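You operate a simulated robot arm through the tools that you are given. There is no shell and no other tool. Be economical: measure what you need, move in short steps, check, and stop when the job is done.

The job below is to be done with a simulated robot arm. You get a single attempt, and the scene is never put back.

JOB
Add the bread roll to the lunch pot and clamp it shut.
Fine: swing the clamp free, set the lid down beside the pot, drop the roll in, seat the lid and swing the clamp back over it. Where these are worked on the way, their far stop is far enough and under half their travel is too little: lid clamp.

Only the result counts: the job must be done as asked and must still hold three seconds after the hand-in. Knocking over, shifting, dropping, spilling or breaking anything else fails it. A push-on lid holds only when it is set on centred and level and pressed home; a screw cap is set on level and turned clockwise until tight.

ROBOT AND FRAMES
A 7-joint arm with a two-finger gripper, hanging from a carriage that runs on a rail from [0.006, -1.24] to [-0.006, 1.24] (x, y) and turns from -6.65 to 5.341 rad about z. Base frame: it is fixed where the carriage stands at the start and does not move with it; the origin is on the floor, on the carriage's upright axis, x ahead of it, y to its left, z up; the surface under the hand at the start is at about z = 0.91. Units: m, rad, N and s.
With the tool pointing down near the work surface it reaches from about 0.72 to 0.82 m from the robot's upright axis, wherever it stands. Its first joint turns from -2.496 to 2.496 rad. Places, roughly: lid clamp [0.7, -0.5, 1.1]; lunch pot lid (15x15x5 cm) [0.7, -0.6, 1]; worktop over the open shelves [0.7, -0.6, 0.9]; yellow lunch pot (23x15x13 cm) [0.8, -0.6, 1]. Payload 1.37 kg.
The TCP is the grasp point between the finger pads, 0.016 m short of the fingertips. In the tool frame z runs along the fingers and y along their closing line. The gripper opens to 0.092 m. The gripper's body begins 0.074 m behind the TCP.
Orientation is that of the tool frame in the base frame, as a unit quaternion [x, y, z, w]. With the fingers straight down and closing along the base's y, the tool's x points along the base's -x, its y along +y and its z along -z.

CONTROLS
- The arm moves only by the tool step_arm. Its argument "plan" is a list of rows, each an object of numbers (a shift or turn left out is 0, a gripper value left out holds the last): "rx", "ry", "rz": the turn, a rotation vector about the tool's x, y, z in rad; "tx", "ty", "tz": the shift along the tool's x, y, z in cm; "grip": the finger opening in cm, from 0 to 9.2. In form: [{"rx": .., "ry": .., "rz": .., "tx": .., "ty": .., "tz": .., "grip": ..}, ...]. A call has 1 to 12 rows; each row is the pose to reach, as a shift and turn from the pose commanded when the call began, along the tool's axes at that moment. A row lasts 0.2 s, in which the tool goes at most 0.05 m and 0.15 rad; a call with a longer step from one row to the next is refused whole, and so is a gripper value outside its range. Where a pose cannot be reached the arm comes as near as it can. A force on the tool above 40 N (or 10 N above the force at the start of the call, whichever is more), or a blocked arm, ends the call early, and 0.2 s more pass. Each finger halts on what it meets, pressing with about 26 N; the grip force reading is that of the motor and also rises with nothing between the fingers. The clock runs only during rows and for 0.2 s after the last one: add rows that repeat a pose to give the fingers time. It gives the time, the measured TCP pose, the force on the tool (base axes), the opening and the grip force at its end, in the units of the frame above (readings bear some noise), with the torque about the TCP (base axes, N m) and any sound that the robot's microphone picked up.
- Cameras (640 x 400 px; columns grow to the right, rows downward): "scene" is now at [0.2746, -0.0719, 1.6598]; the picture's right is [-0.70, -0.72, 0.00], its down [-0.53, 0.52, -0.67] and it looks along [0.48, -0.47, -0.74] (base axes); focal length 278 px, centre (320, 200). "wrist" rides on the gripper at [0.071, 0.019, -0.111] in the tool frame; the picture's right is [-0.26, 0.97, 0.00], its down [-0.78, -0.21, -0.59] and it looks along [-0.57, -0.15, 0.81] (tool axes); focal length 280 px, centre (320, 200). There is no depth. A picture from a camera that has moved, and an enlarged one, comes with that camera's place and axes in the base frame and with its lens. The place of the scene camera against the robot may be out by one fixed shift of up to 0.025 m in any direction.
- camera(camera): a new picture of that camera. No time passes.
- raise_lower(by): slides the trunk up (or, below 0, down) by that many m; the arm and the scene camera ride with it, the base frame stays. It gives what a move gives, with no picture.
- drive_base(legs): drives the robot by 1 to 6 legs, each [ahead, left, turn to the left] in m, m and rad, along the robot's own axes; the way and the turn of a leg run together, so that a leg with both is an arc; at most 1.5 m and 3.142 rad a leg. The arm and the cameras ride along, it lands a little off, and it stops where it bumps. It keeps to its track: a leg is cut to what the track allows. It gives what a move gives.
- aim_head(pan, tilt): turns the head with the scene camera to pan (to the left, within 2.705 rad either way) and tilt (down, from -0.506 to 1.204), counted from straight ahead of the robot. It gives what a move gives.
- zoom(camera, box): a new picture of the part [left, top, right, bottom] of that camera's present view, enlarged. No time passes.
- sign_off(): hands the job in; it is judged then, once.

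Work in short steps. Places have to be worked out from the pictures, the camera data and where the tool is seen: move nearer, look again, correct. Check each grasp and each placing, and mend what went wrong. You have 120 turns and 78 pictures in all, those below and enlarged ones among them. Open the gripper and draw the arm clear of the work before you hand the job in, unless the task says otherwise; then end with one line.

The tools are called by a JSON object that holds its "method" and its "body". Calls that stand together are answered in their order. step_arm: Moves the arm, as the interface text tells. Its arguments: {"type":"object","properties":{"plan":{"type":"array","items":{"type":"object","properties":{"rx":{"type":"number"},"ry":{"type":"number"},"rz":{"type":"number"},"tx":{"type":"number"},"ty":{"type":"number"},"tz":{"type":"number"},"grip":{"type":"number"}}}}},"required":["plan"]} The other tools are called the same way: raise_lower (by) slides the trunk up or down; drive_base (legs) drives the base; aim_head (pan, tilt) turns the head that bears the scene camera; camera (camera) takes a picture; zoom (camera, box) takes an enlarged picture of a part of a camera's view; sign_off () hands the job in.

At the start:

```text
t: 0.0
ee_pos: [0.7457, -0.287, 1.2597]
tcp_rot: [0.0, 1.0, 0.0, 0.0]
wrist_force: [-0.1, 0.2, -0.6]
torque: [-0.02, 0.02, -0.01]
gripper_width: 0.0921
grasp_force: 0.0
trunk travel left (down, up): [-0.547, 0.034]
robot x, y, heading: [-0.0014, 0.0004, 0.005]
head pan, tilt: [-0.773, 0.834]
```

scene: 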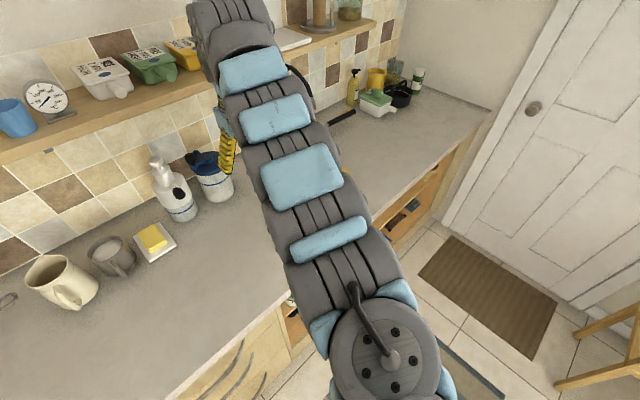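
wrist: 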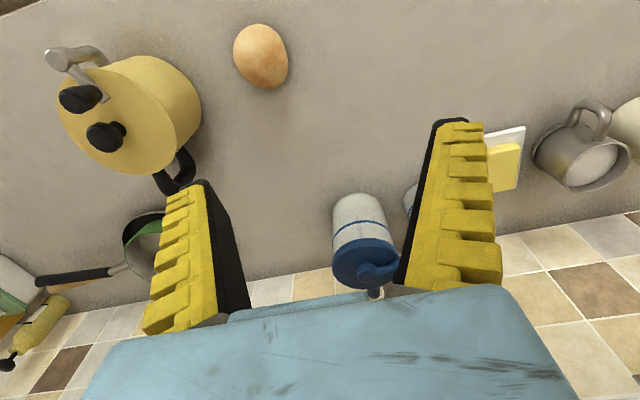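

The wrist view shows the roll near (0.72, -0.36) and the pot with its clamp near (0.73, -0.53). I'll look closer at the pot.

{"method": "zoom", "body": {"camera": "wrist", "box": [20, 20, 320, 208]}}

{"method": "zoom", "body": {"camera": "scene", "box": [180, 60, 400, 200]}}

```text
2.13 times, centred on (170, 114) of wrist
camera zoom: at [0.6748, -0.2687, 1.371], right [0.26, 0.97, 0.0], down [0.78, -0.21, 0.59], along [0.57, -0.15, -0.81], focal length 597 px, centre (639, 383)
```

zoom: 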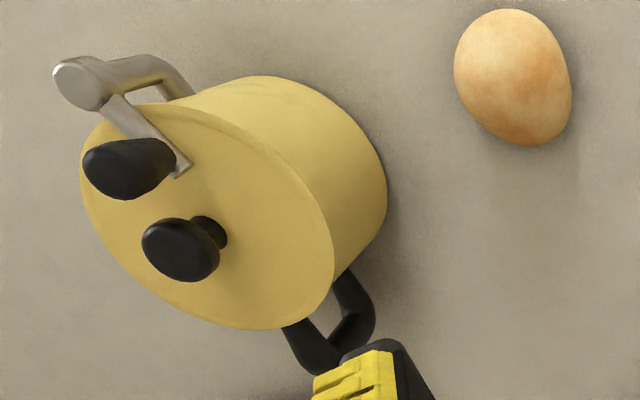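

```text
2.86 times, centred on (290, 130) of scene
camera zoom: at [0.2746, -0.0719, 1.6598], right [-0.7, -0.72, 0.0], down [-0.53, 0.52, -0.67], along [0.48, -0.47, -0.74], focal length 794 px, centre (406, 400)
```

zoom: 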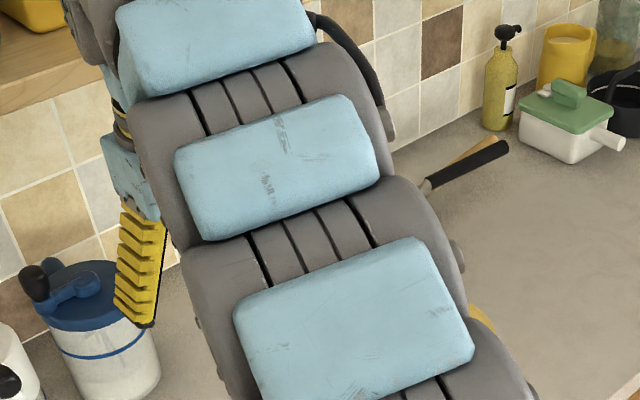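

The clamp seems to have a grey pivot post at the pot's near rim with a bar and black knob over the lid. I'll drive along the rail towards it for a better look.

{"method": "drive_base", "body": {"legs": [[0, -0.17, 0]]}}

{"method": "camera", "body": {"camera": "wrist"}}

{"method": "camera", "body": {"camera": "scene"}}

```text
t: 1.5
ee_pos: [0.7454, -0.4625, 1.2593]
tcp_rot: [0.0, 1.0, 0.0, -0.001]
wrist_force: [-0.3, 0.6, -1.0]
torque: [-0.02, -0.01, 0.0]
gripper_width: 0.0917
grasp_force: 0.0
trunk travel left (down, up): [-0.547, 0.034]
robot x, y, heading: [0.002, -0.1712, -0.003]
head pan, tilt: [-0.773, 0.834]
```

```text
73 pictures are left
camera wrist: at [0.6756, -0.4427, 1.3709], right [0.26, 0.96, 0.0], down [0.78, -0.21, 0.59], along [0.57, -0.15, -0.81], focal length 280 px, centre (320, 200)
```

wrist: 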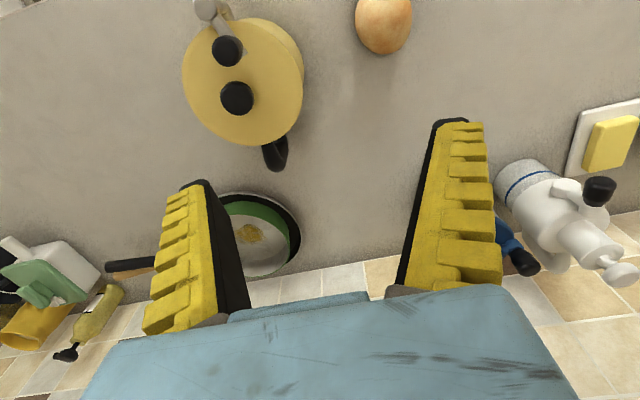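

```text
72 pictures are left
camera scene: at [0.2755, -0.2458, 1.6598], right [-0.7, -0.72, 0.0], down [-0.53, 0.52, -0.67], along [0.48, -0.47, -0.74], focal length 278 px, centre (320, 200)
```

scene: 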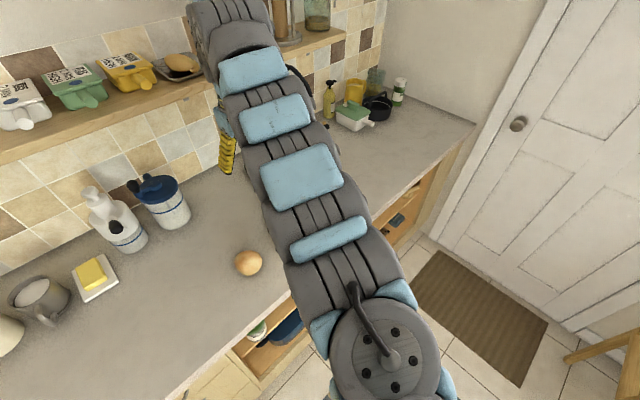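

Triangulating the two views gives the lid knob near (0.741, -0.555, 1.05), the clamp knob near (0.694, -0.542, 1.06) and the pivot near (0.656, -0.55). I'll yaw the tool 90° and move to look at the pot from its +y side.

{"method": "step_arm", "body": {"plan": [{"rz": 0.143, "tx": 0.4, "ty": 0.6, "tz": 0.7}, {"rz": 0.286, "tx": 0.8, "ty": 1.2, "tz": 1.4}, {"rz": 0.429, "tx": 1.2, "ty": 1.8, "tz": 2.1}, {"rz": 0.571, "tx": 1.6, "ty": 2.4, "tz": 2.8}, {"rz": 0.714, "tx": 2, "ty": 3, "tz": 3.5}, {"rz": 0.857, "tx": 2.4, "ty": 3.6, "tz": 4.2}, {"rz": 1.0, "tx": 2.8, "ty": 4.2, "tz": 4.9}, {"rz": 1.143, "tx": 3.2, "ty": 4.8, "tz": 5.6}, {"rz": 1.286, "tx": 3.6, "ty": 5.4, "tz": 6.3}, {"rz": 1.429, "tx": 4, "ty": 6, "tz": 7}, {"rz": 1.571, "tx": 4.5, "ty": 6, "tz": 8}, {"rz": 1.571, "tx": 4.5, "ty": 6, "tz": 8}]}}

{"method": "camera", "body": {"camera": "wrist"}}

```text
t: 4.1
ee_pos: [0.7016, -0.4014, 1.1796]
tcp_rot: [0.709, 0.706, 0.0, 0.001]
wrist_force: [0.3, 0.4, 0.1]
torque: [0.0, -0.02, 0.03]
gripper_width: 0.0919
grasp_force: 0.0
trunk travel left (down, up): [-0.547, 0.034]
robot x, y, heading: [0.0006, -0.1718, -0.002]
head pan, tilt: [-0.773, 0.834]
```

```text
71 pictures are left
camera wrist: at [0.7214, -0.3307, 1.2905], right [0.96, -0.26, 0.0], down [-0.21, -0.78, 0.59], along [-0.16, -0.57, -0.81], focal length 280 px, centre (320, 200)
```

wrist: 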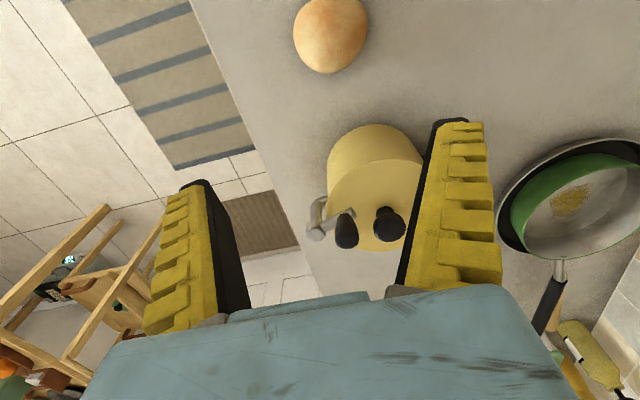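

{"method": "zoom", "body": {"camera": "wrist", "box": [280, 110, 440, 260]}}

```text
2.67 times, centred on (360, 185) of wrist
camera zoom: at [0.7214, -0.3307, 1.2905], right [0.96, -0.26, 0.0], down [-0.21, -0.78, 0.59], along [-0.16, -0.57, -0.81], focal length 748 px, centre (213, 240)
```

zoom: 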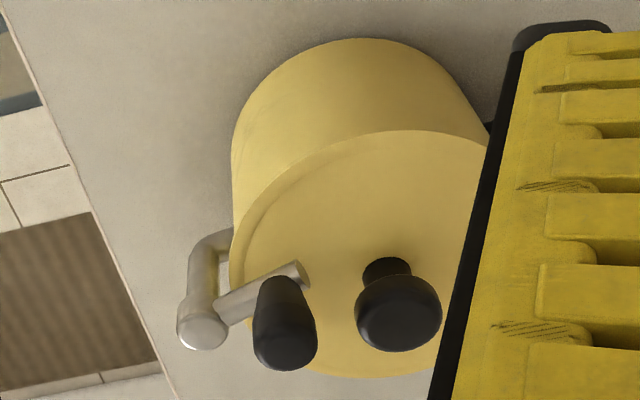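

The clamp is a bar on a vertical pivot at the near rim, with an upright handle about z 1.04 to 1.08. I'll turn the tool back so the fingers close along y, and hover over the handle.

{"method": "step_arm", "body": {"plan": [{"rz": -0.143, "tx": -1.4, "grip": 9}, {"rz": -0.286, "tx": -2.8}, {"rz": -0.429, "tx": -4.2}, {"rz": -0.571, "tx": -5.6}, {"rz": -0.714, "tx": -7}, {"rz": -0.857, "tx": -8.4}, {"rz": -1.0, "tx": -9.8}, {"rz": -1.143, "tx": -11.2}, {"rz": -1.286, "tx": -12.6, "tz": 1}, {"rz": -1.429, "tx": -14, "ty": -0.9, "tz": 2, "grip": 6}, {"rz": -1.571, "tx": -14.2, "ty": -0.9, "tz": 3, "grip": 5}, {"rz": -1.571, "tx": -14.2, "ty": -0.9, "tz": 3, "grip": 5}]}}

{"method": "camera", "body": {"camera": "wrist"}}

```text
t: 6.7
ee_pos: [0.689, -0.544, 1.1499]
tcp_rot: [-0.001, 1.0, 0.0, 0.0]
wrist_force: [0.0, 0.5, -0.4]
torque: [-0.04, -0.02, 0.0]
gripper_width: 0.0528
grasp_force: 2.5
trunk travel left (down, up): [-0.547, 0.034]
robot x, y, heading: [-0.0014, -0.1747, -0.002]
head pan, tilt: [-0.773, 0.834]
```

```text
69 pictures are left
camera wrist: at [0.6193, -0.5248, 1.2608], right [0.26, 0.97, 0.0], down [0.78, -0.21, 0.59], along [0.57, -0.15, -0.81], focal length 280 px, centre (320, 200)
```

wrist: 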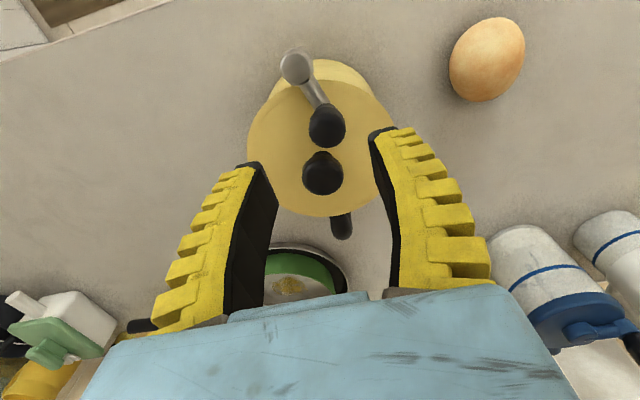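

The handle refines to about (0.691, -0.5385). I'll descend around it with the fingers open 5 cm.

{"method": "step_arm", "body": {"plan": [{"ty": 0.55, "tx": -0.2, "tz": 2}, {"ty": 0.55, "tx": -0.2, "tz": 4}, {"ty": 0.55, "tx": -0.2, "tz": 6}, {"ty": 0.55, "tx": -0.2, "tz": 7.5}, {"ty": 0.55, "tx": -0.2, "tz": 8.4}, {"ty": 0.55, "tx": -0.2, "tz": 8.4}]}}

{"method": "camera", "body": {"camera": "wrist"}}

```text
t: 8.1
ee_pos: [0.6955, -0.5379, 1.0647]
tcp_rot: [0.001, 1.0, -0.001, 0.0]
wrist_force: [0.1, 0.1, -0.1]
torque: [-0.01, -0.02, -0.02]
gripper_width: 0.0527
grasp_force: 2.4
trunk travel left (down, up): [-0.547, 0.034]
robot x, y, heading: [-0.0007, -0.1745, -0.003]
head pan, tilt: [-0.773, 0.834]
```

```text
68 pictures are left
camera wrist: at [0.6242, -0.5187, 1.1754], right [0.26, 0.96, 0.0], down [0.78, -0.21, 0.59], along [0.57, -0.15, -0.81], focal length 280 px, centre (320, 200)
```

wrist: 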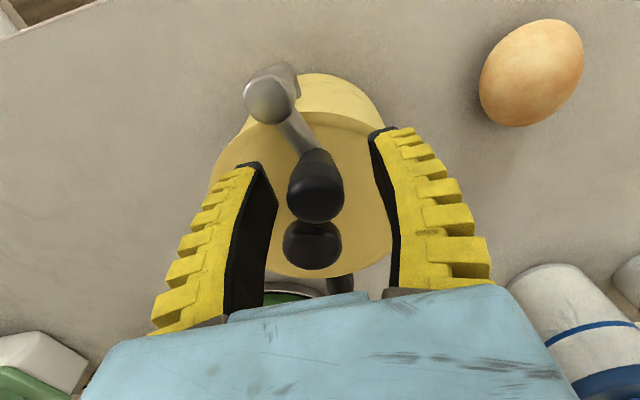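

The handle sits between the fingers. I'll narrow the gap and test-push toward +y, watching the force.

{"method": "step_arm", "body": {"plan": [{"grip": 3.2, "tx": 0.3}, {"grip": 3.2, "tx": 0.3}, {"grip": 3.2, "tx": 0.3, "ty": 0.7}, {"grip": 3.2, "tx": 0.4, "ty": 1.4}, {"grip": 3.2, "tx": 0.5, "ty": 2.0}, {"grip": 3.2, "tx": 0.5, "ty": 2.0}]}}

{"method": "camera", "body": {"camera": "wrist"}}

```text
t: 9.5
ee_pos: [0.6894, -0.5181, 1.0667]
tcp_rot: [0.0, 1.0, -0.001, 0.0]
wrist_force: [-0.2, -0.3, 0.1]
torque: [0.03, 0.04, 0.0]
gripper_width: 0.0357
grasp_force: 2.4
trunk travel left (down, up): [-0.547, 0.034]
robot x, y, heading: [0.002, -0.1733, 0.001]
head pan, tilt: [-0.773, 0.834]
```

```text
67 pictures are left
camera wrist: at [0.6189, -0.4989, 1.1766], right [0.26, 0.96, 0.0], down [0.78, -0.21, 0.59], along [0.57, -0.15, -0.81], focal length 280 px, centre (320, 200)
```

wrist: 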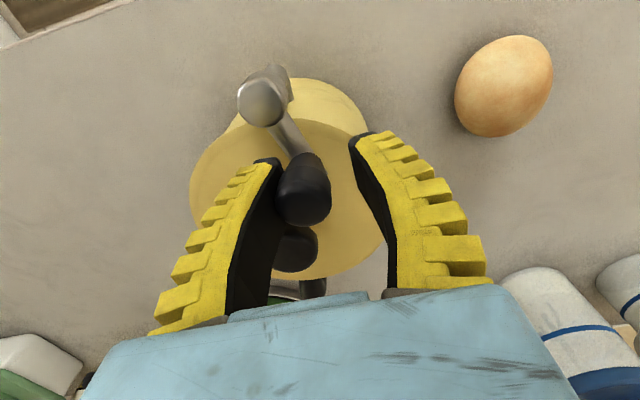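

The handle seems to be touching the −y finger now. I'll push another 1 cm to see whether it gives.

{"method": "step_arm", "body": {"plan": [{"tx": 0.2, "ty": 0.5, "rz": -0.1}, {"tx": 0.5, "ty": 1.0, "rz": -0.2}, {"tx": 0.8, "ty": 1.3, "rz": -0.3}, {"tx": 0.8, "ty": 1.3, "rz": -0.3}]}}

{"method": "camera", "body": {"camera": "wrist"}}

```text
t: 10.5
ee_pos: [0.6813, -0.5049, 1.0656]
tcp_rot: [-0.149, 0.989, 0.0, 0.0]
wrist_force: [-0.3, 0.2, 0.2]
torque: [-0.02, 0.0, 0.0]
gripper_width: 0.0357
grasp_force: 2.7
trunk travel left (down, up): [-0.547, 0.034]
robot x, y, heading: [-0.0007, -0.1731, 0.002]
head pan, tilt: [-0.773, 0.834]
```

```text
66 pictures are left
camera wrist: at [0.6086, -0.5077, 1.1767], right [-0.04, 1.0, 0.0], down [0.81, 0.03, 0.59], along [0.59, 0.02, -0.81], focal length 280 px, centre (320, 200)
```

wrist: 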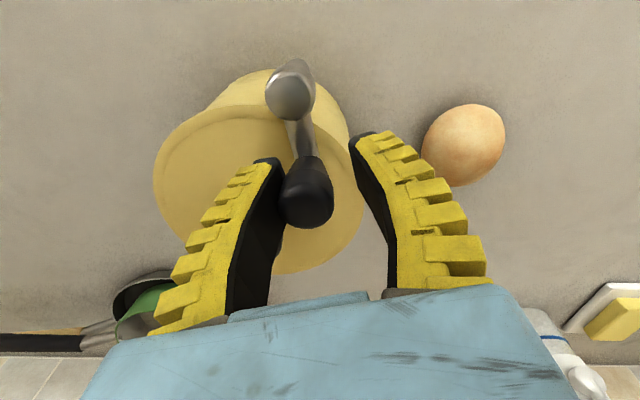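

Comparing pivot positions, the push toward +y dragged the whole pot (pivot moved from y −0.55 to about −0.52) instead of turning the clamp. So it likely swings the other way, and I'll push back gently toward −y.

{"method": "step_arm", "body": {"plan": [{"ty": -0.6, "rz": 0.05}, {"ty": -1.2, "rz": 0.1}, {"ty": -1.8, "rz": 0.15}, {"ty": -2.4, "rz": 0.2}, {"ty": -3.0, "rz": 0.3}, {"ty": -3.0, "rz": 0.3}]}}

{"method": "camera", "body": {"camera": "wrist"}}

```text
t: 11.9
ee_pos: [0.6901, -0.5337, 1.0658]
tcp_rot: [0.0, 1.0, 0.0, 0.0]
wrist_force: [-0.5, -0.2, 0.5]
torque: [-0.05, -0.03, 0.04]
gripper_width: 0.0357
grasp_force: 2.3
trunk travel left (down, up): [-0.547, 0.034]
robot x, y, heading: [0.0011, -0.1728, -0.0]
head pan, tilt: [-0.773, 0.834]
```

```text
65 pictures are left
camera wrist: at [0.6194, -0.515, 1.1769], right [0.26, 0.96, 0.0], down [0.78, -0.21, 0.59], along [0.57, -0.15, -0.81], focal length 280 px, centre (320, 200)
```

wrist: 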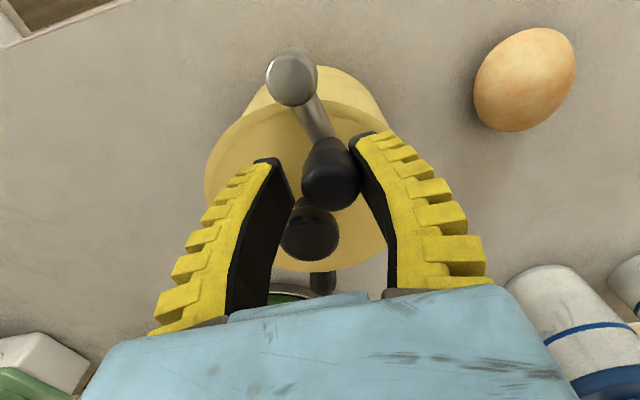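

The handle now touches the +y finger, and the pot came partly back. I'll push further toward −y and check whether the bar turns relative to the pot.

{"method": "step_arm", "body": {"plan": [{"ty": -0.5, "rz": 0.05}, {"ty": -1.0, "rz": 0.1}, {"ty": -1.5, "rz": 0.15}, {"ty": -2.0, "rz": 0.2}, {"ty": -2.0, "rz": 0.2}]}}

{"method": "camera", "body": {"camera": "wrist"}}

```text
t: 13.1
ee_pos: [0.692, -0.5536, 1.0657]
tcp_rot: [0.101, 0.995, 0.0, 0.001]
wrist_force: [0.3, 0.4, 0.7]
torque: [0.0, -0.04, 0.0]
gripper_width: 0.0355
grasp_force: 2.6
trunk travel left (down, up): [-0.547, 0.034]
robot x, y, heading: [0.003, -0.1728, 0.0]
head pan, tilt: [-0.773, 0.834]
```

```text
64 pictures are left
camera wrist: at [0.6263, -0.5213, 1.1767], right [0.45, 0.89, 0.0], down [0.72, -0.36, 0.59], along [0.53, -0.26, -0.81], focal length 280 px, centre (320, 200)
```

wrist: 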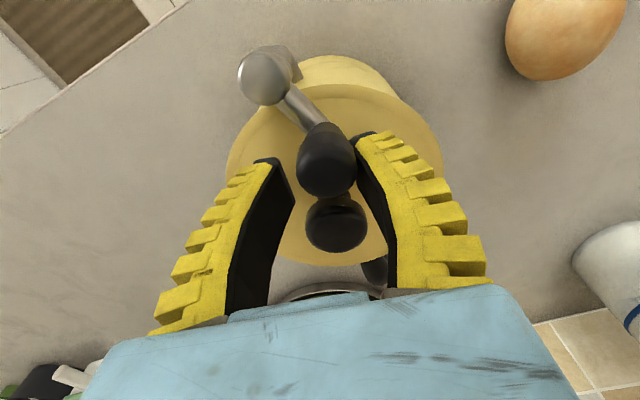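

The pot is again following the handle rather than the clamp turning. Before pushing harder I'll look closely at the mechanism.

{"method": "zoom", "body": {"camera": "wrist", "box": [210, 30, 430, 260]}}

```text
1.74 times, centred on (320, 145) of wrist
camera zoom: at [0.6263, -0.5213, 1.1767], right [0.45, 0.89, 0.0], down [0.72, -0.36, 0.59], along [0.53, -0.26, -0.81], focal length 488 px, centre (320, 296)
```

zoom: 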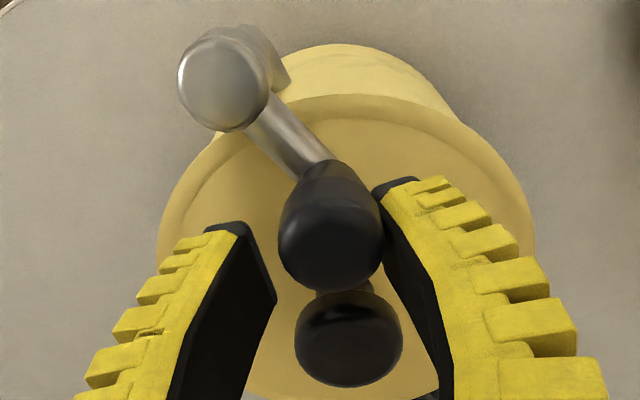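

It is a vertical post with a bar and upright handle, so the joint is just stiff compared to the pot's grip on the worktop. I'll centre on the handle, grip it firmly, and then press down while swinging.

{"method": "step_arm", "body": {"plan": [{"tx": 0.8, "ty": 0.4}, {"tx": 1.6, "ty": 0.7, "tz": 0.3}, {"tx": 1.6, "ty": 0.7, "tz": 0.4}, {"tx": 1.6, "ty": 0.7, "tz": 0.4, "grip": 2}, {"tx": 1.6, "ty": 0.7, "tz": 0.4, "grip": 1.5}, {"tx": 1.6, "ty": 0.7, "tz": 0.4, "grip": 1.5}]}}

{"method": "camera", "body": {"camera": "wrist"}}

```text
t: 14.5
ee_pos: [0.6768, -0.5429, 1.0621]
tcp_rot: [0.1, 0.995, 0.0, 0.0]
wrist_force: [-0.3, 0.4, 0.7]
torque: [0.05, -0.01, 0.02]
gripper_width: 0.0192
grasp_force: 3.5
trunk travel left (down, up): [-0.547, 0.034]
robot x, y, heading: [0.0022, -0.1769, -0.001]
head pan, tilt: [-0.773, 0.834]
```

```text
62 pictures are left
camera wrist: at [0.6119, -0.5106, 1.173], right [0.45, 0.89, 0.0], down [0.72, -0.36, 0.59], along [0.53, -0.26, -0.81], focal length 280 px, centre (320, 200)
```

wrist: 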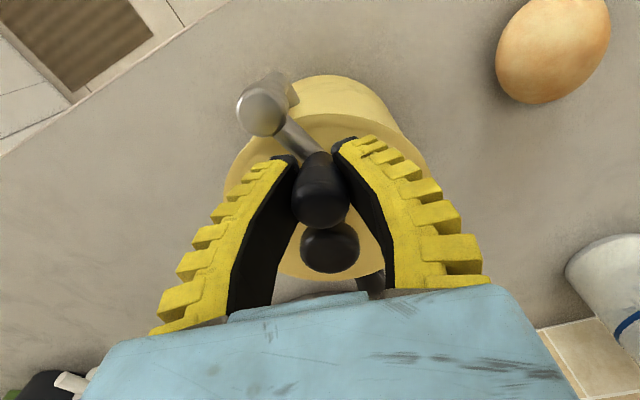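

Width is 1.9 cm, about the handle's diameter. I'll close fully to grip firmly.

{"method": "step_arm", "body": {"plan": [{"grip": 0}, {"grip": 0}]}}

```text
t: 15.1
ee_pos: [0.6764, -0.5423, 1.0619]
tcp_rot: [0.1, 0.995, 0.0, 0.0]
wrist_force: [0.9, 0.3, -0.7]
torque: [0.04, -0.02, 0.01]
gripper_width: 0.0163
grasp_force: 26.5
trunk travel left (down, up): [-0.547, 0.034]
robot x, y, heading: [0.0022, -0.1746, 0.003]
head pan, tilt: [-0.773, 0.834]
```

Gripped at 1.6 cm with 26 N. Now a small downward press to learn the stiffness.

{"method": "step_arm", "body": {"plan": [{"tz": 0.3}, {"tz": 0.6}, {"tz": 0.6}]}}

```text
t: 15.9
ee_pos: [0.6768, -0.5437, 1.0561]
tcp_rot: [0.101, 0.995, 0.001, 0.0]
wrist_force: [1.4, -0.1, 7.4]
torque: [-0.03, -0.12, 0.07]
gripper_width: 0.0127
grasp_force: 26.2
trunk travel left (down, up): [-0.547, 0.034]
robot x, y, heading: [-0.0012, -0.173, 0.003]
head pan, tilt: [-0.773, 0.834]
```

The pads slid down the tapered handle and there's 7 N of upward reaction. I'll press a little more and swing toward −y along the arc about the pivot.

{"method": "step_arm", "body": {"plan": [{"tz": 0.5}, {"tz": 0.8}, {"tz": 0.8, "ty": -0.5, "tx": -0.2, "rz": 0.13}, {"tz": 0.8, "ty": -1.0, "tx": -0.35, "rz": 0.26}, {"tz": 0.8, "ty": -1.43, "tx": -0.5, "rz": 0.4}, {"tz": 0.8, "ty": -1.43, "tx": -0.5, "rz": 0.4}]}}

{"method": "camera", "body": {"camera": "wrist"}}

```text
t: 16.4
ee_pos: [0.6773, -0.5427, 1.0541]
tcp_rot: [0.099, 0.995, -0.002, 0.004]
wrist_force: [-7.6, 5.5, 23.2]
torque: [0.01, 0.02, 0.07]
gripper_width: 0.0118
grasp_force: 26.3
trunk travel left (down, up): [-0.547, 0.034]
robot x, y, heading: [0.0002, -0.1736, 0.001]
head pan, tilt: [-0.773, 0.834]
stopped in row 2: the force on the tool passed its limit at 43 N (the readings are from after the stop); the commanded pose is now the measured one
```

```text
61 pictures are left
camera wrist: at [0.6123, -0.5112, 1.165], right [0.45, 0.89, 0.0], down [0.72, -0.36, 0.6], along [0.53, -0.27, -0.8], focal length 280 px, centre (320, 200)
```

wrist: 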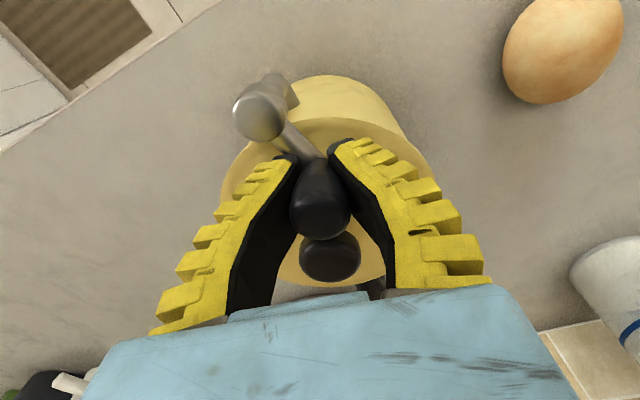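

The fingertips are now resting on the bar with about 23 N down. Now I'll swing toward −y, keeping that press.

{"method": "step_arm", "body": {"plan": [{"tz": 0.1, "ty": -0.4, "tx": -0.1, "rz": 0.1}, {"tz": 0.1, "ty": -0.8, "tx": -0.25, "rz": 0.2}, {"tz": 0.1, "ty": -1.2, "tx": -0.4, "rz": 0.3}, {"tz": 0.1, "ty": -1.43, "tx": -0.5, "rz": 0.4}]}}

{"method": "camera", "body": {"camera": "wrist"}}

```text
t: 17.4
ee_pos: [0.6822, -0.5602, 1.0541]
tcp_rot: [0.296, 0.955, -0.002, 0.004]
wrist_force: [6.8, 5.1, 29.3]
torque: [-0.18, -0.26, 0.42]
gripper_width: 0.012
grasp_force: 26.4
trunk travel left (down, up): [-0.547, 0.034]
robot x, y, heading: [-0.0034, -0.1716, -0.002]
head pan, tilt: [-0.773, 0.834]
```

```text
60 pictures are left
camera wrist: at [0.6349, -0.504, 1.1645], right [0.76, 0.65, 0.0], down [0.52, -0.61, 0.6], along [0.39, -0.45, -0.8], focal length 280 px, centre (320, 200)
```

wrist: 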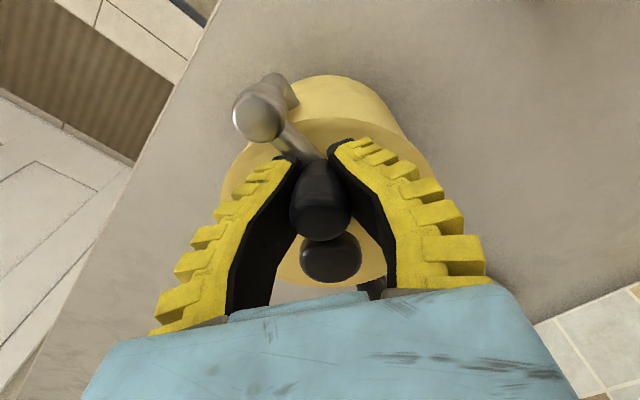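

The whole pot turned rigidly with the tool, so the clamp is at its stop in this direction. I'll swing the other way (counter-clockwise), still pressing.

{"method": "step_arm", "body": {"plan": [{"tx": 0.25, "ty": 0.5, "rz": -0.13}, {"tx": 0.54, "ty": 0.96, "rz": -0.26}, {"tx": 0.9, "ty": 1.35, "rz": -0.4}, {"tx": 1.3, "ty": 1.72, "rz": -0.53}]}}

{"method": "camera", "body": {"camera": "wrist"}}

```text
t: 18.4
ee_pos: [0.6795, -0.5396, 1.0528]
tcp_rot: [0.035, 0.999, -0.003, 0.003]
wrist_force: [-3.2, -3.7, 35.2]
torque: [-0.1, 0.05, 0.14]
gripper_width: 0.0115
grasp_force: 25.2
trunk travel left (down, up): [-0.547, 0.034]
robot x, y, heading: [-0.002, -0.1752, 0.003]
head pan, tilt: [-0.773, 0.834]
```

```text
59 pictures are left
camera wrist: at [0.6106, -0.5153, 1.1636], right [0.33, 0.94, 0.0], down [0.76, -0.26, 0.59], along [0.56, -0.2, -0.8], focal length 280 px, centre (320, 200)
```

wrist: 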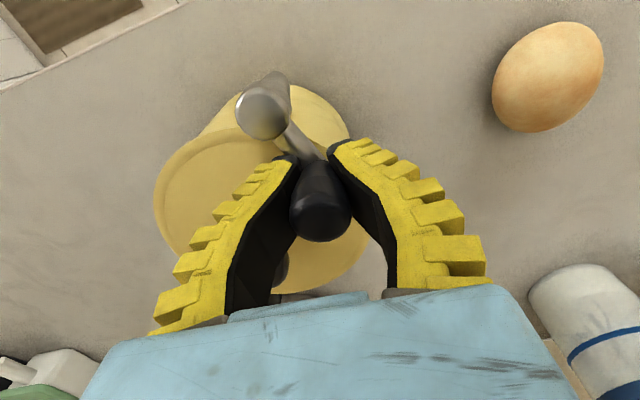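

Now the bar turned relative to the pot: counter-clockwise opens it. The pivot stays at about (0.640, −0.5516), so I'll continue the arc.

{"method": "step_arm", "body": {"plan": [{"tx": 0.22, "ty": 0.49, "rz": -0.13, "tz": -0.05}, {"tx": 0.51, "ty": 0.95, "rz": -0.26, "tz": -0.05}, {"tx": 0.85, "ty": 1.35, "rz": -0.39, "tz": -0.05}, {"tx": 1.24, "ty": 1.73, "rz": -0.52, "tz": -0.05}, {"tx": 1.68, "ty": 2.03, "rz": -0.65, "tz": -0.05}]}}

{"method": "camera", "body": {"camera": "wrist"}}

```text
t: 19.6
ee_pos: [0.662, -0.5153, 1.05]
tcp_rot: [-0.287, 0.958, -0.002, 0.001]
wrist_force: [0.0, -2.0, 7.4]
torque: [-0.43, 0.09, 0.06]
gripper_width: 0.0099
grasp_force: 26.3
trunk travel left (down, up): [-0.547, 0.034]
robot x, y, heading: [0.0007, -0.1733, 0.005]
head pan, tilt: [-0.773, 0.834]
```

```text
58 pictures are left
camera wrist: at [0.5926, -0.5387, 1.162], right [-0.31, 0.95, 0.0], down [0.77, 0.25, 0.59], along [0.56, 0.18, -0.81], focal length 280 px, centre (320, 200)
```

wrist: 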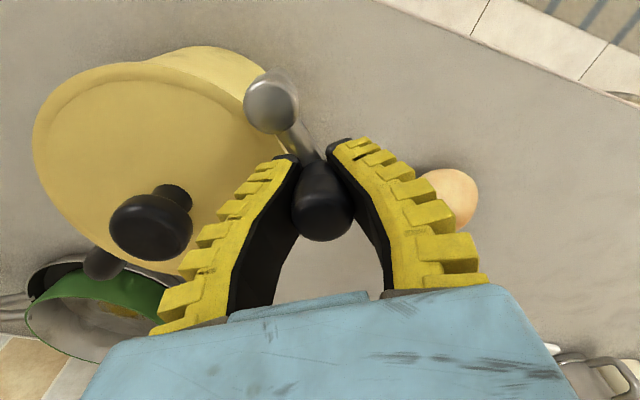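

The bar is now swung well off the lid. I'll continue the arc toward its far stop.

{"method": "step_arm", "body": {"plan": [{"tx": 0.14, "ty": 0.55, "rz": -0.13}, {"tx": 0.35, "ty": 1.07, "rz": -0.26}, {"tx": 0.62, "ty": 1.56, "rz": -0.39}, {"tx": 0.96, "ty": 2.01, "rz": -0.52}, {"tx": 1.36, "ty": 2.42, "rz": -0.65}, {"tx": 1.8, "ty": 2.77, "rz": -0.78}]}}

{"method": "camera", "body": {"camera": "wrist"}}

```text
t: 21.1
ee_pos: [0.643, -0.5055, 1.0514]
tcp_rot: [-0.605, 0.796, 0.0, 0.0]
wrist_force: [2.7, -2.2, 2.4]
torque: [-0.04, -0.15, 0.02]
gripper_width: 0.0088
grasp_force: 25.7
out of reach, approached as far as the arm can: row 5, 6
trunk travel left (down, up): [-0.547, 0.034]
robot x, y, heading: [0.003, -0.1723, 0.003]
head pan, tilt: [-0.773, 0.834]
```

```text
57 pictures are left
camera wrist: at [0.6062, -0.5697, 1.1629], right [-0.86, 0.51, 0.0], down [0.41, 0.69, 0.59], along [0.3, 0.51, -0.81], focal length 280 px, centre (320, 200)
```

wrist: 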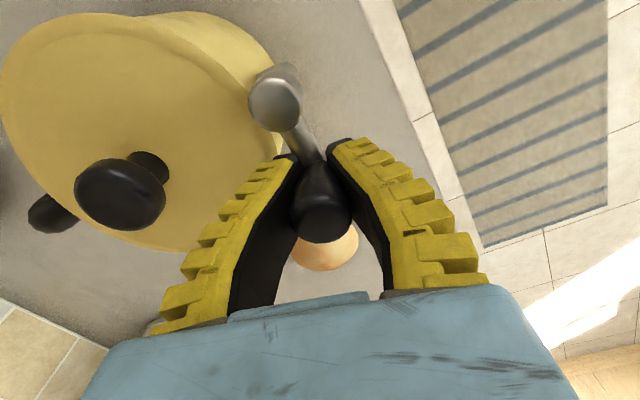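

The bar is now about 90° to the pivot–lid-centre line, clear of the lid, and the pot is back near its original orientation (knob about (0.7255, −0.552)). I'll release and rise.

{"method": "step_arm", "body": {"plan": [{"grip": 2}, {"grip": 4}, {"grip": 4}, {"grip": 4, "tz": -3}, {"grip": 4, "tz": -7}, {"grip": 6, "tz": -11}, {"grip": 6, "tz": -14}, {"grip": 6, "tz": -14}]}}

{"method": "camera", "body": {"camera": "wrist"}}

```text
t: 22.9
ee_pos: [0.644, -0.5028, 1.1877]
tcp_rot: [-0.603, 0.798, 0.0, 0.0]
wrist_force: [-0.2, -0.2, 0.1]
torque: [0.0, -0.01, -0.02]
gripper_width: 0.0624
grasp_force: 1.6
out of reach, approached as far as the arm can: row 4
trunk travel left (down, up): [-0.547, 0.034]
robot x, y, heading: [-0.0021, -0.177, -0.001]
head pan, tilt: [-0.773, 0.834]
```

```text
56 pictures are left
camera wrist: at [0.6058, -0.5675, 1.2993], right [-0.86, 0.51, 0.0], down [0.42, 0.69, 0.59], along [0.3, 0.51, -0.81], focal length 280 px, centre (320, 200)
```

wrist: 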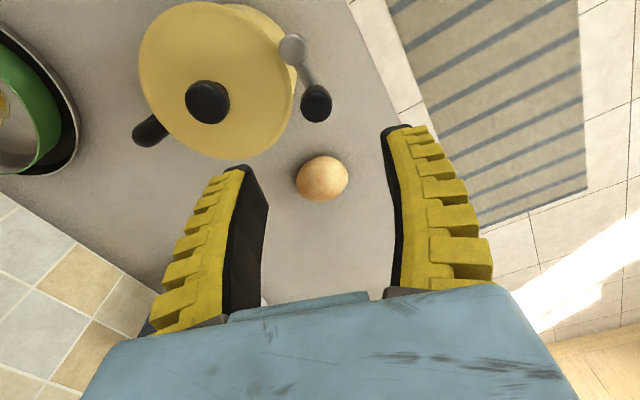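

The clamp is free of the lid, and the lid knob is near (0.7226, −0.552). I'll reposition the base for better reach.

{"method": "drive_base", "body": {"legs": [[0, -0.11, 0]]}}

```text
t: 24.1
ee_pos: [0.6436, -0.6158, 1.188]
tcp_rot: [-0.602, 0.798, 0.0, 0.0]
wrist_force: [0.4, 0.5, 0.2]
torque: [0.0, 0.01, -0.01]
gripper_width: 0.0627
grasp_force: 1.3
trunk travel left (down, up): [-0.547, 0.034]
robot x, y, heading: [0.0013, -0.2821, -0.004]
head pan, tilt: [-0.773, 0.834]
```

Now turning the tool back to nominal yaw and moving over the lid knob.

{"method": "step_arm", "body": {"plan": [{"rz": 0.14, "tx": -0.9, "ty": -0.6}, {"rz": 0.28, "tx": -1.8, "ty": -1.2}, {"rz": 0.42, "tx": -2.7, "ty": -1.8}, {"rz": 0.56, "tx": -3.6, "ty": -2.4}, {"rz": 0.7, "tx": -4.5, "ty": -3.0}, {"rz": 0.84, "tx": -5.4, "ty": -3.6}, {"rz": 0.98, "tx": -6.3, "ty": -4.3}, {"rz": 1.12, "tx": -7.3, "ty": -5.1}, {"rz": 1.25, "tx": -8.32, "ty": -5.85}, {"rz": 1.294, "tx": -8.32, "ty": -5.85, "tz": 2.0}, {"rz": 1.294, "tx": -8.32, "ty": -5.85, "tz": 2.0}]}}

{"method": "camera", "body": {"camera": "wrist"}}

{"method": "camera", "body": {"camera": "scene"}}

```text
t: 26.4
ee_pos: [0.7215, -0.5483, 1.1663]
tcp_rot: [0.001, 1.0, -0.001, -0.001]
wrist_force: [0.7, 0.0, -0.8]
torque: [-0.01, -0.01, -0.01]
gripper_width: 0.0627
grasp_force: 2.0
trunk travel left (down, up): [-0.547, 0.034]
robot x, y, heading: [0.0006, -0.2808, -0.004]
head pan, tilt: [-0.773, 0.834]
```

```text
55 pictures are left
camera wrist: at [0.651, -0.5298, 1.279], right [0.26, 0.96, 0.0], down [0.78, -0.21, 0.59], along [0.57, -0.16, -0.81], focal length 280 px, centre (320, 200)
```

wrist: 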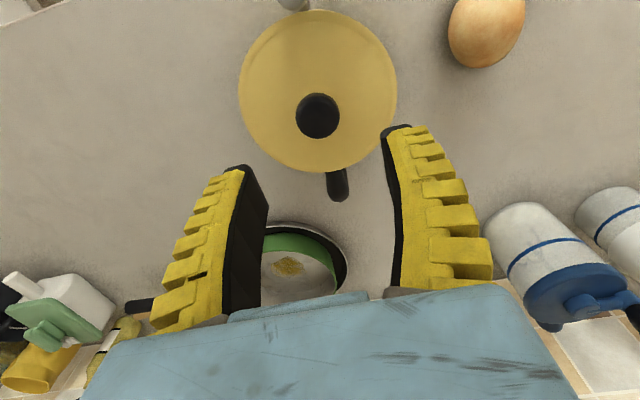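

```text
54 pictures are left
camera scene: at [0.2759, -0.3563, 1.6598], right [-0.7, -0.71, 0.0], down [-0.53, 0.52, -0.67], along [0.48, -0.47, -0.74], focal length 278 px, centre (320, 200)
```

scene: 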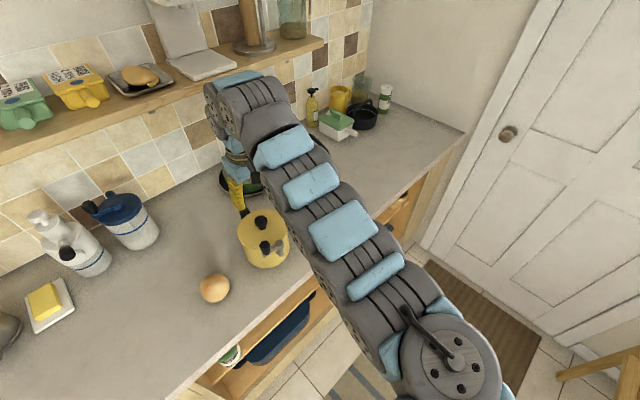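

Knob at about (0.727, −0.553). I'll descend over it, with open fingers straddling.

{"method": "step_arm", "body": {"plan": [{"tx": -0.5, "ty": -0.5, "tz": 3}, {"tx": -0.5, "ty": -0.5, "tz": 6}, {"tx": -0.5, "ty": -0.5, "tz": 8.5}, {"tx": -0.5, "ty": -0.5, "tz": 10}, {"tx": -0.5, "ty": -0.5, "tz": 11.2}, {"tx": -0.5, "ty": -0.5, "tz": 11.4}]}}

{"method": "camera", "body": {"camera": "wrist"}}

```text
t: 27.9
ee_pos: [0.7273, -0.5565, 1.054]
tcp_rot: [0.001, 1.0, 0.0, 0.001]
wrist_force: [-0.9, -0.7, -0.2]
torque: [-0.03, 0.0, 0.01]
gripper_width: 0.0625
grasp_force: 1.6
trunk travel left (down, up): [-0.547, 0.034]
robot x, y, heading: [0.0017, -0.2827, -0.001]
head pan, tilt: [-0.773, 0.834]
```

```text
53 pictures are left
camera wrist: at [0.6564, -0.5383, 1.1652], right [0.26, 0.96, 0.0], down [0.78, -0.21, 0.59], along [0.57, -0.16, -0.81], focal length 280 px, centre (320, 200)
```

wrist: 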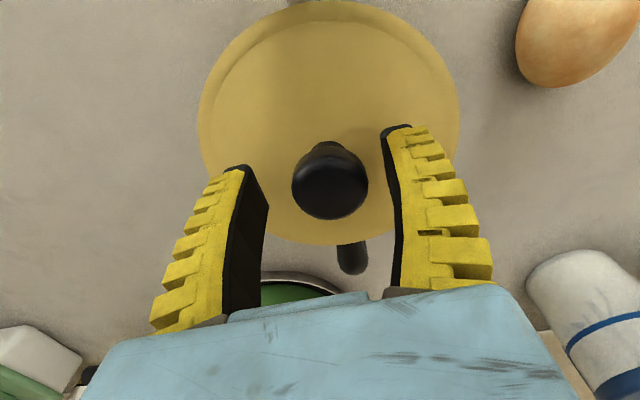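

Centred. I'll go down a bit more and close on the knob.

{"method": "step_arm", "body": {"plan": [{"tx": 0.2, "ty": 0.3, "tz": 0.4}, {"tx": 0.2, "ty": 0.3, "tz": 0.8, "grip": 4}, {"tx": 0.2, "ty": 0.3, "tz": 0.8, "grip": 0}, {"tx": 0.2, "ty": 0.3, "tz": 0.8, "grip": 0}, {"tx": 0.2, "ty": 0.3, "tz": 0.8, "grip": 0}]}}

{"method": "camera", "body": {"camera": "wrist"}}

```text
t: 29.1
ee_pos: [0.7241, -0.5513, 1.0462]
tcp_rot: [0.001, 1.0, 0.001, 0.0]
wrist_force: [-1.1, 0.2, 1.0]
torque: [-0.03, 0.13, 0.02]
gripper_width: 0.0282
grasp_force: 26.3
trunk travel left (down, up): [-0.547, 0.034]
robot x, y, heading: [0.0007, -0.2872, -0.002]
head pan, tilt: [-0.773, 0.834]
```

```text
52 pictures are left
camera wrist: at [0.6536, -0.5342, 1.1568], right [0.26, 0.96, 0.0], down [0.78, -0.21, 0.59], along [0.57, -0.16, -0.81], focal length 280 px, centre (320, 200)
```

wrist: 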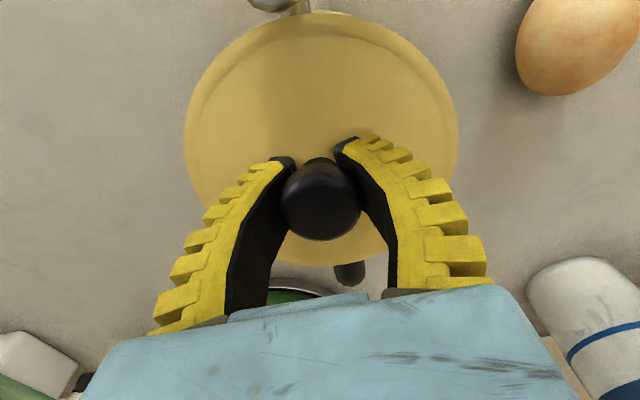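

Knob gripped (2.8 cm). Lifting gently and checking whether the lid comes away from the pot.

{"method": "step_arm", "body": {"plan": [{"tz": -0.3}, {"tz": -0.6}, {"tz": -1.0}, {"tz": -1.5}, {"tz": -2.0}]}}

{"method": "camera", "body": {"camera": "wrist"}}

{"method": "zoom", "body": {"camera": "scene", "box": [200, 160, 330, 300]}}

```text
t: 30.2
ee_pos: [0.7258, -0.5539, 1.0662]
tcp_rot: [0.001, 1.0, 0.0, 0.0]
wrist_force: [-0.3, 0.3, 0.7]
torque: [0.0, 0.0, 0.04]
gripper_width: 0.028
grasp_force: 25.9
trunk travel left (down, up): [-0.547, 0.034]
robot x, y, heading: [0.0029, -0.2824, -0.003]
head pan, tilt: [-0.773, 0.834]
```

```text
51 pictures are left
camera wrist: at [0.6549, -0.535, 1.1775], right [0.26, 0.96, 0.0], down [0.78, -0.21, 0.59], along [0.57, -0.16, -0.81], focal length 280 px, centre (320, 200)
```

wrist: 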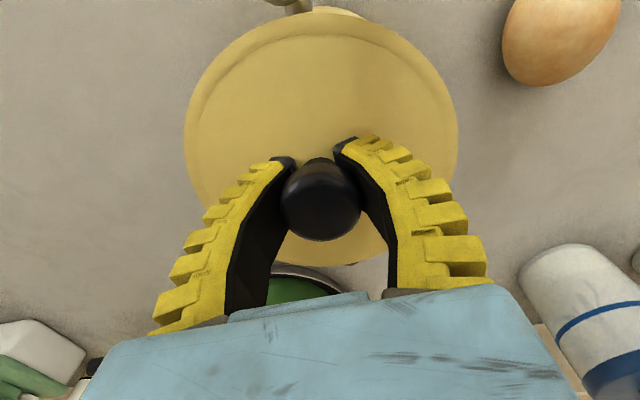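

```text
2.86 times, centred on (265, 230) of scene
camera zoom: at [0.2758, -0.3563, 1.6598], right [-0.7, -0.71, 0.0], down [-0.53, 0.52, -0.67], along [0.48, -0.47, -0.74], focal length 794 px, centre (477, 114)
```

zoom: 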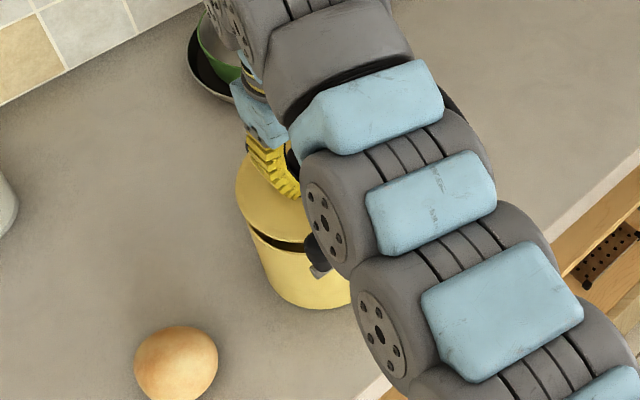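

The lid lifts off freely and the pot stays. Raising it 10 cm and driving along −y to set it beside the pot.

{"method": "step_arm", "body": {"plan": [{"tz": -2}, {"tz": -4}, {"tz": -6}, {"tz": -8}, {"tz": -10}, {"tz": -10}]}}

{"method": "drive_base", "body": {"legs": [[0, -0.2, 0]]}}

{"method": "camera", "body": {"camera": "wrist"}}

{"method": "camera", "body": {"camera": "scene"}}

```text
t: 31.6
ee_pos: [0.7253, -0.555, 1.1659]
tcp_rot: [0.001, 1.0, 0.001, 0.0]
wrist_force: [0.8, -0.4, -1.1]
torque: [-0.02, -0.04, 0.01]
gripper_width: 0.028
grasp_force: 25.9
trunk travel left (down, up): [-0.547, 0.034]
robot x, y, heading: [0.0023, -0.2812, -0.002]
head pan, tilt: [-0.773, 0.834]
```

```text
t: 33.3
ee_pos: [0.7265, -0.7572, 1.1644]
tcp_rot: [0.001, 1.0, 0.001, 0.001]
wrist_force: [0.2, 0.1, 0.2]
torque: [0.01, 0.0, -0.02]
gripper_width: 0.0277
grasp_force: 26.0
trunk travel left (down, up): [-0.547, 0.034]
robot x, y, heading: [0.0026, -0.4837, -0.006]
head pan, tilt: [-0.773, 0.834]
```

```text
49 pictures are left
camera wrist: at [0.6559, -0.738, 1.2767], right [0.26, 0.96, 0.0], down [0.78, -0.21, 0.59], along [0.57, -0.16, -0.81], focal length 280 px, centre (320, 200)
```

wrist: 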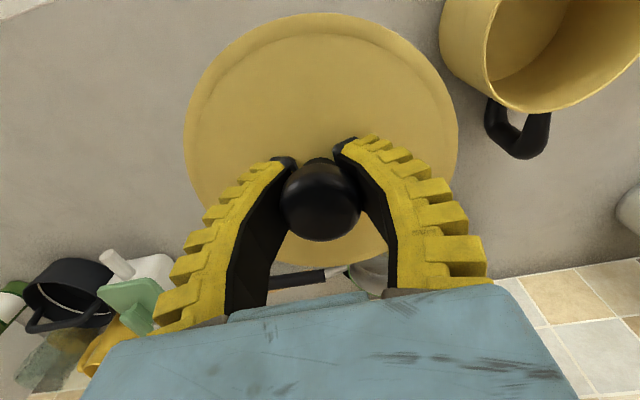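

```text
48 pictures are left
camera scene: at [0.2769, -0.5576, 1.6598], right [-0.7, -0.71, 0.0], down [-0.53, 0.52, -0.67], along [0.48, -0.47, -0.74], focal length 278 px, centre (320, 200)
```

scene: 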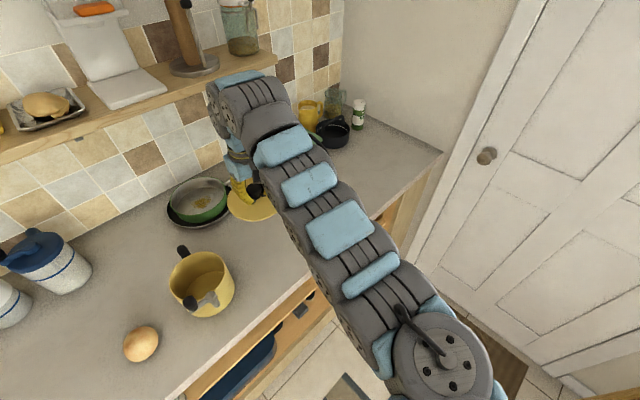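

The area beneath the lid is clear (the pan's handle is well behind). I'll lower the lid toward the worktop.

{"method": "step_arm", "body": {"plan": [{"tz": 3.5}, {"tz": 7}, {"tz": 10.5}, {"tz": 14}, {"tz": 17}, {"tz": 19}, {"tz": 20}, {"tz": 20}]}}

{"method": "camera", "body": {"camera": "wrist"}}

```text
t: 35.1
ee_pos: [0.7241, -0.7553, 0.965]
tcp_rot: [0.0, 1.0, 0.0, -0.001]
wrist_force: [-0.8, 0.6, -1.2]
torque: [-0.02, 0.0, 0.02]
gripper_width: 0.028
grasp_force: 25.8
trunk travel left (down, up): [-0.547, 0.034]
robot x, y, heading: [0.006, -0.4864, -0.002]
head pan, tilt: [-0.773, 0.834]
```

```text
47 pictures are left
camera wrist: at [0.6548, -0.7376, 1.0759], right [0.26, 0.96, 0.0], down [0.78, -0.21, 0.59], along [0.57, -0.16, -0.81], focal length 280 px, centre (320, 200)
```

wrist: 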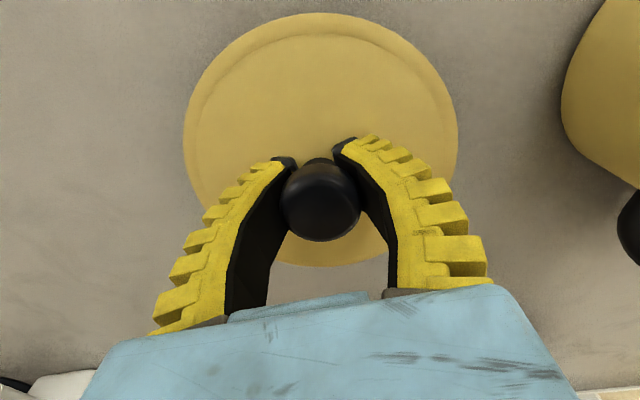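

Not in contact yet. Lowering slowly until the force rises.

{"method": "step_arm", "body": {"plan": [{"tz": 0.4}, {"tz": 0.8}, {"tz": 1.2}, {"tz": 1.6}]}}

```text
t: 36.1
ee_pos: [0.726, -0.7559, 0.95]
tcp_rot: [0.001, 1.0, 0.0, 0.0]
wrist_force: [-0.1, -1.2, -0.1]
torque: [-0.01, 0.03, -0.02]
gripper_width: 0.0278
grasp_force: 26.2
trunk travel left (down, up): [-0.547, 0.034]
robot x, y, heading: [0.0043, -0.4805, -0.004]
head pan, tilt: [-0.773, 0.834]
```

{"method": "step_arm", "body": {"plan": [{"tz": 0.3}, {"tz": 0.6}, {"tz": 0.9}]}}

```text
t: 36.9
ee_pos: [0.7279, -0.7574, 0.943]
tcp_rot: [0.001, 1.0, 0.0, 0.002]
wrist_force: [-2.3, -0.5, 9.4]
torque: [0.06, 0.63, 0.02]
gripper_width: 0.0277
grasp_force: 25.6
trunk travel left (down, up): [-0.547, 0.034]
robot x, y, heading: [0.0006, -0.4825, -0.005]
head pan, tilt: [-0.773, 0.834]
```

The lid is on the worktop (9 N contact). Releasing and rising.

{"method": "step_arm", "body": {"plan": [{"tz": -0.1, "grip": 3}, {"tz": -0.1, "grip": 5}, {"tz": -0.1, "grip": 6}, {"tz": -4, "grip": 6}, {"tz": -9}, {"tz": -14}, {"tz": -19}, {"tz": -22}, {"tz": -22}]}}

{"method": "drive_base", "body": {"legs": [[0, 0.37, 0]]}}

{"method": "camera", "body": {"camera": "wrist"}}

{"method": "camera", "body": {"camera": "scene"}}

```text
t: 38.9
ee_pos: [0.727, -0.7563, 1.1586]
tcp_rot: [0.001, 1.0, 0.001, 0.0]
wrist_force: [-0.2, 0.1, -0.7]
torque: [-0.01, -0.02, -0.03]
gripper_width: 0.0624
grasp_force: 1.7
trunk travel left (down, up): [-0.547, 0.034]
robot x, y, heading: [-0.0006, -0.4837, -0.007]
head pan, tilt: [-0.773, 0.834]
```

```text
t: 41.2
ee_pos: [0.7246, -0.3776, 1.1601]
tcp_rot: [-0.002, 1.0, 0.0, 0.0]
wrist_force: [0.1, 0.0, 0.3]
torque: [-0.02, -0.01, 0.01]
gripper_width: 0.0624
grasp_force: 1.6
trunk travel left (down, up): [-0.547, 0.034]
robot x, y, heading: [0.0011, -0.1094, -0.004]
head pan, tilt: [-0.773, 0.834]
```

```text
46 pictures are left
camera wrist: at [0.6557, -0.3597, 1.2711], right [0.26, 0.97, 0.0], down [0.78, -0.21, 0.59], along [0.57, -0.15, -0.81], focal length 280 px, centre (320, 200)
```

wrist: 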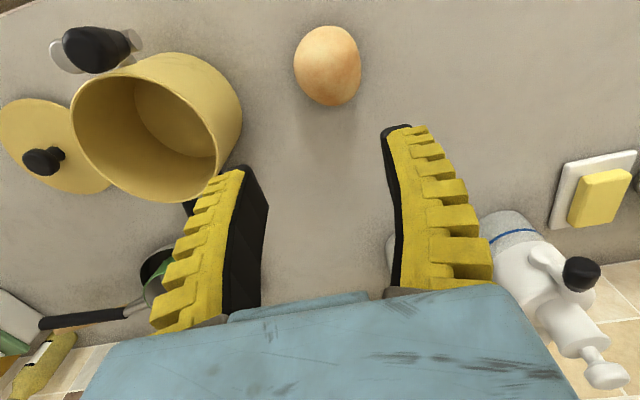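

```text
45 pictures are left
camera scene: at [0.2752, -0.1807, 1.6598], right [-0.7, -0.72, 0.0], down [-0.53, 0.52, -0.67], along [0.48, -0.47, -0.74], focal length 278 px, centre (320, 200)
```

scene: 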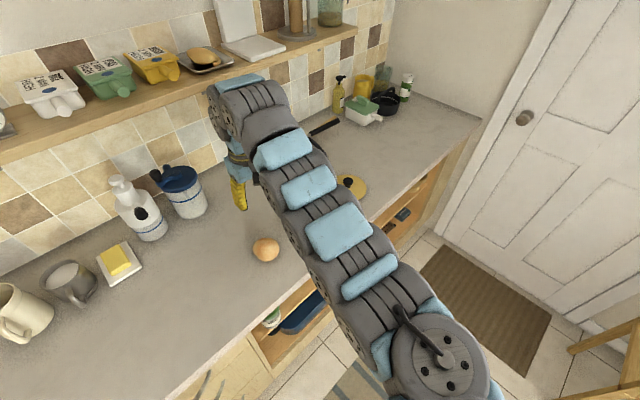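

The lid is flat and the pot open; the roll is near (0.717, −0.366), about 7 cm wide along y. I'll open fully, centre and descend partway.

{"method": "step_arm", "body": {"plan": [{"tx": 0.7, "ty": 1.1, "grip": 9.2}, {"tx": 0.7, "ty": 1.1, "tz": 3}, {"tx": 0.7, "ty": 1.1, "tz": 6}, {"tx": 0.7, "ty": 1.1, "tz": 9}, {"tx": 0.7, "ty": 1.1, "tz": 11}, {"tx": 0.7, "ty": 1.1, "tz": 11}]}}

{"method": "camera", "body": {"camera": "wrist"}}

```text
t: 42.6
ee_pos: [0.7186, -0.3654, 1.0508]
tcp_rot: [-0.001, 1.0, 0.001, 0.0]
wrist_force: [-0.3, 0.2, -0.2]
torque: [0.04, 0.01, 0.01]
gripper_width: 0.0921
grasp_force: 0.1
trunk travel left (down, up): [-0.547, 0.034]
robot x, y, heading: [0.0015, -0.1088, -0.001]
head pan, tilt: [-0.773, 0.834]
```

```text
44 pictures are left
camera wrist: at [0.6488, -0.3479, 1.1626], right [0.26, 0.97, 0.0], down [0.78, -0.21, 0.59], along [0.57, -0.15, -0.81], focal length 280 px, centre (320, 200)
```

wrist: 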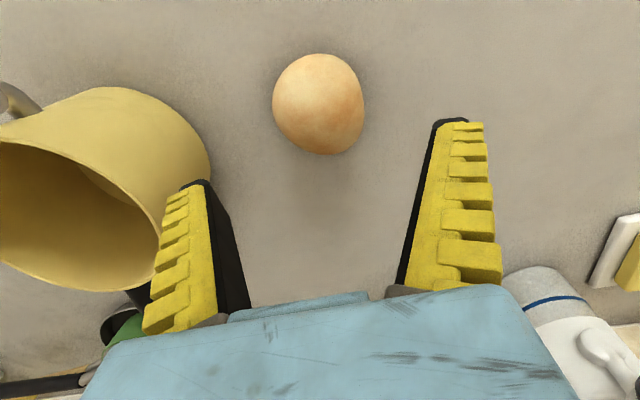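

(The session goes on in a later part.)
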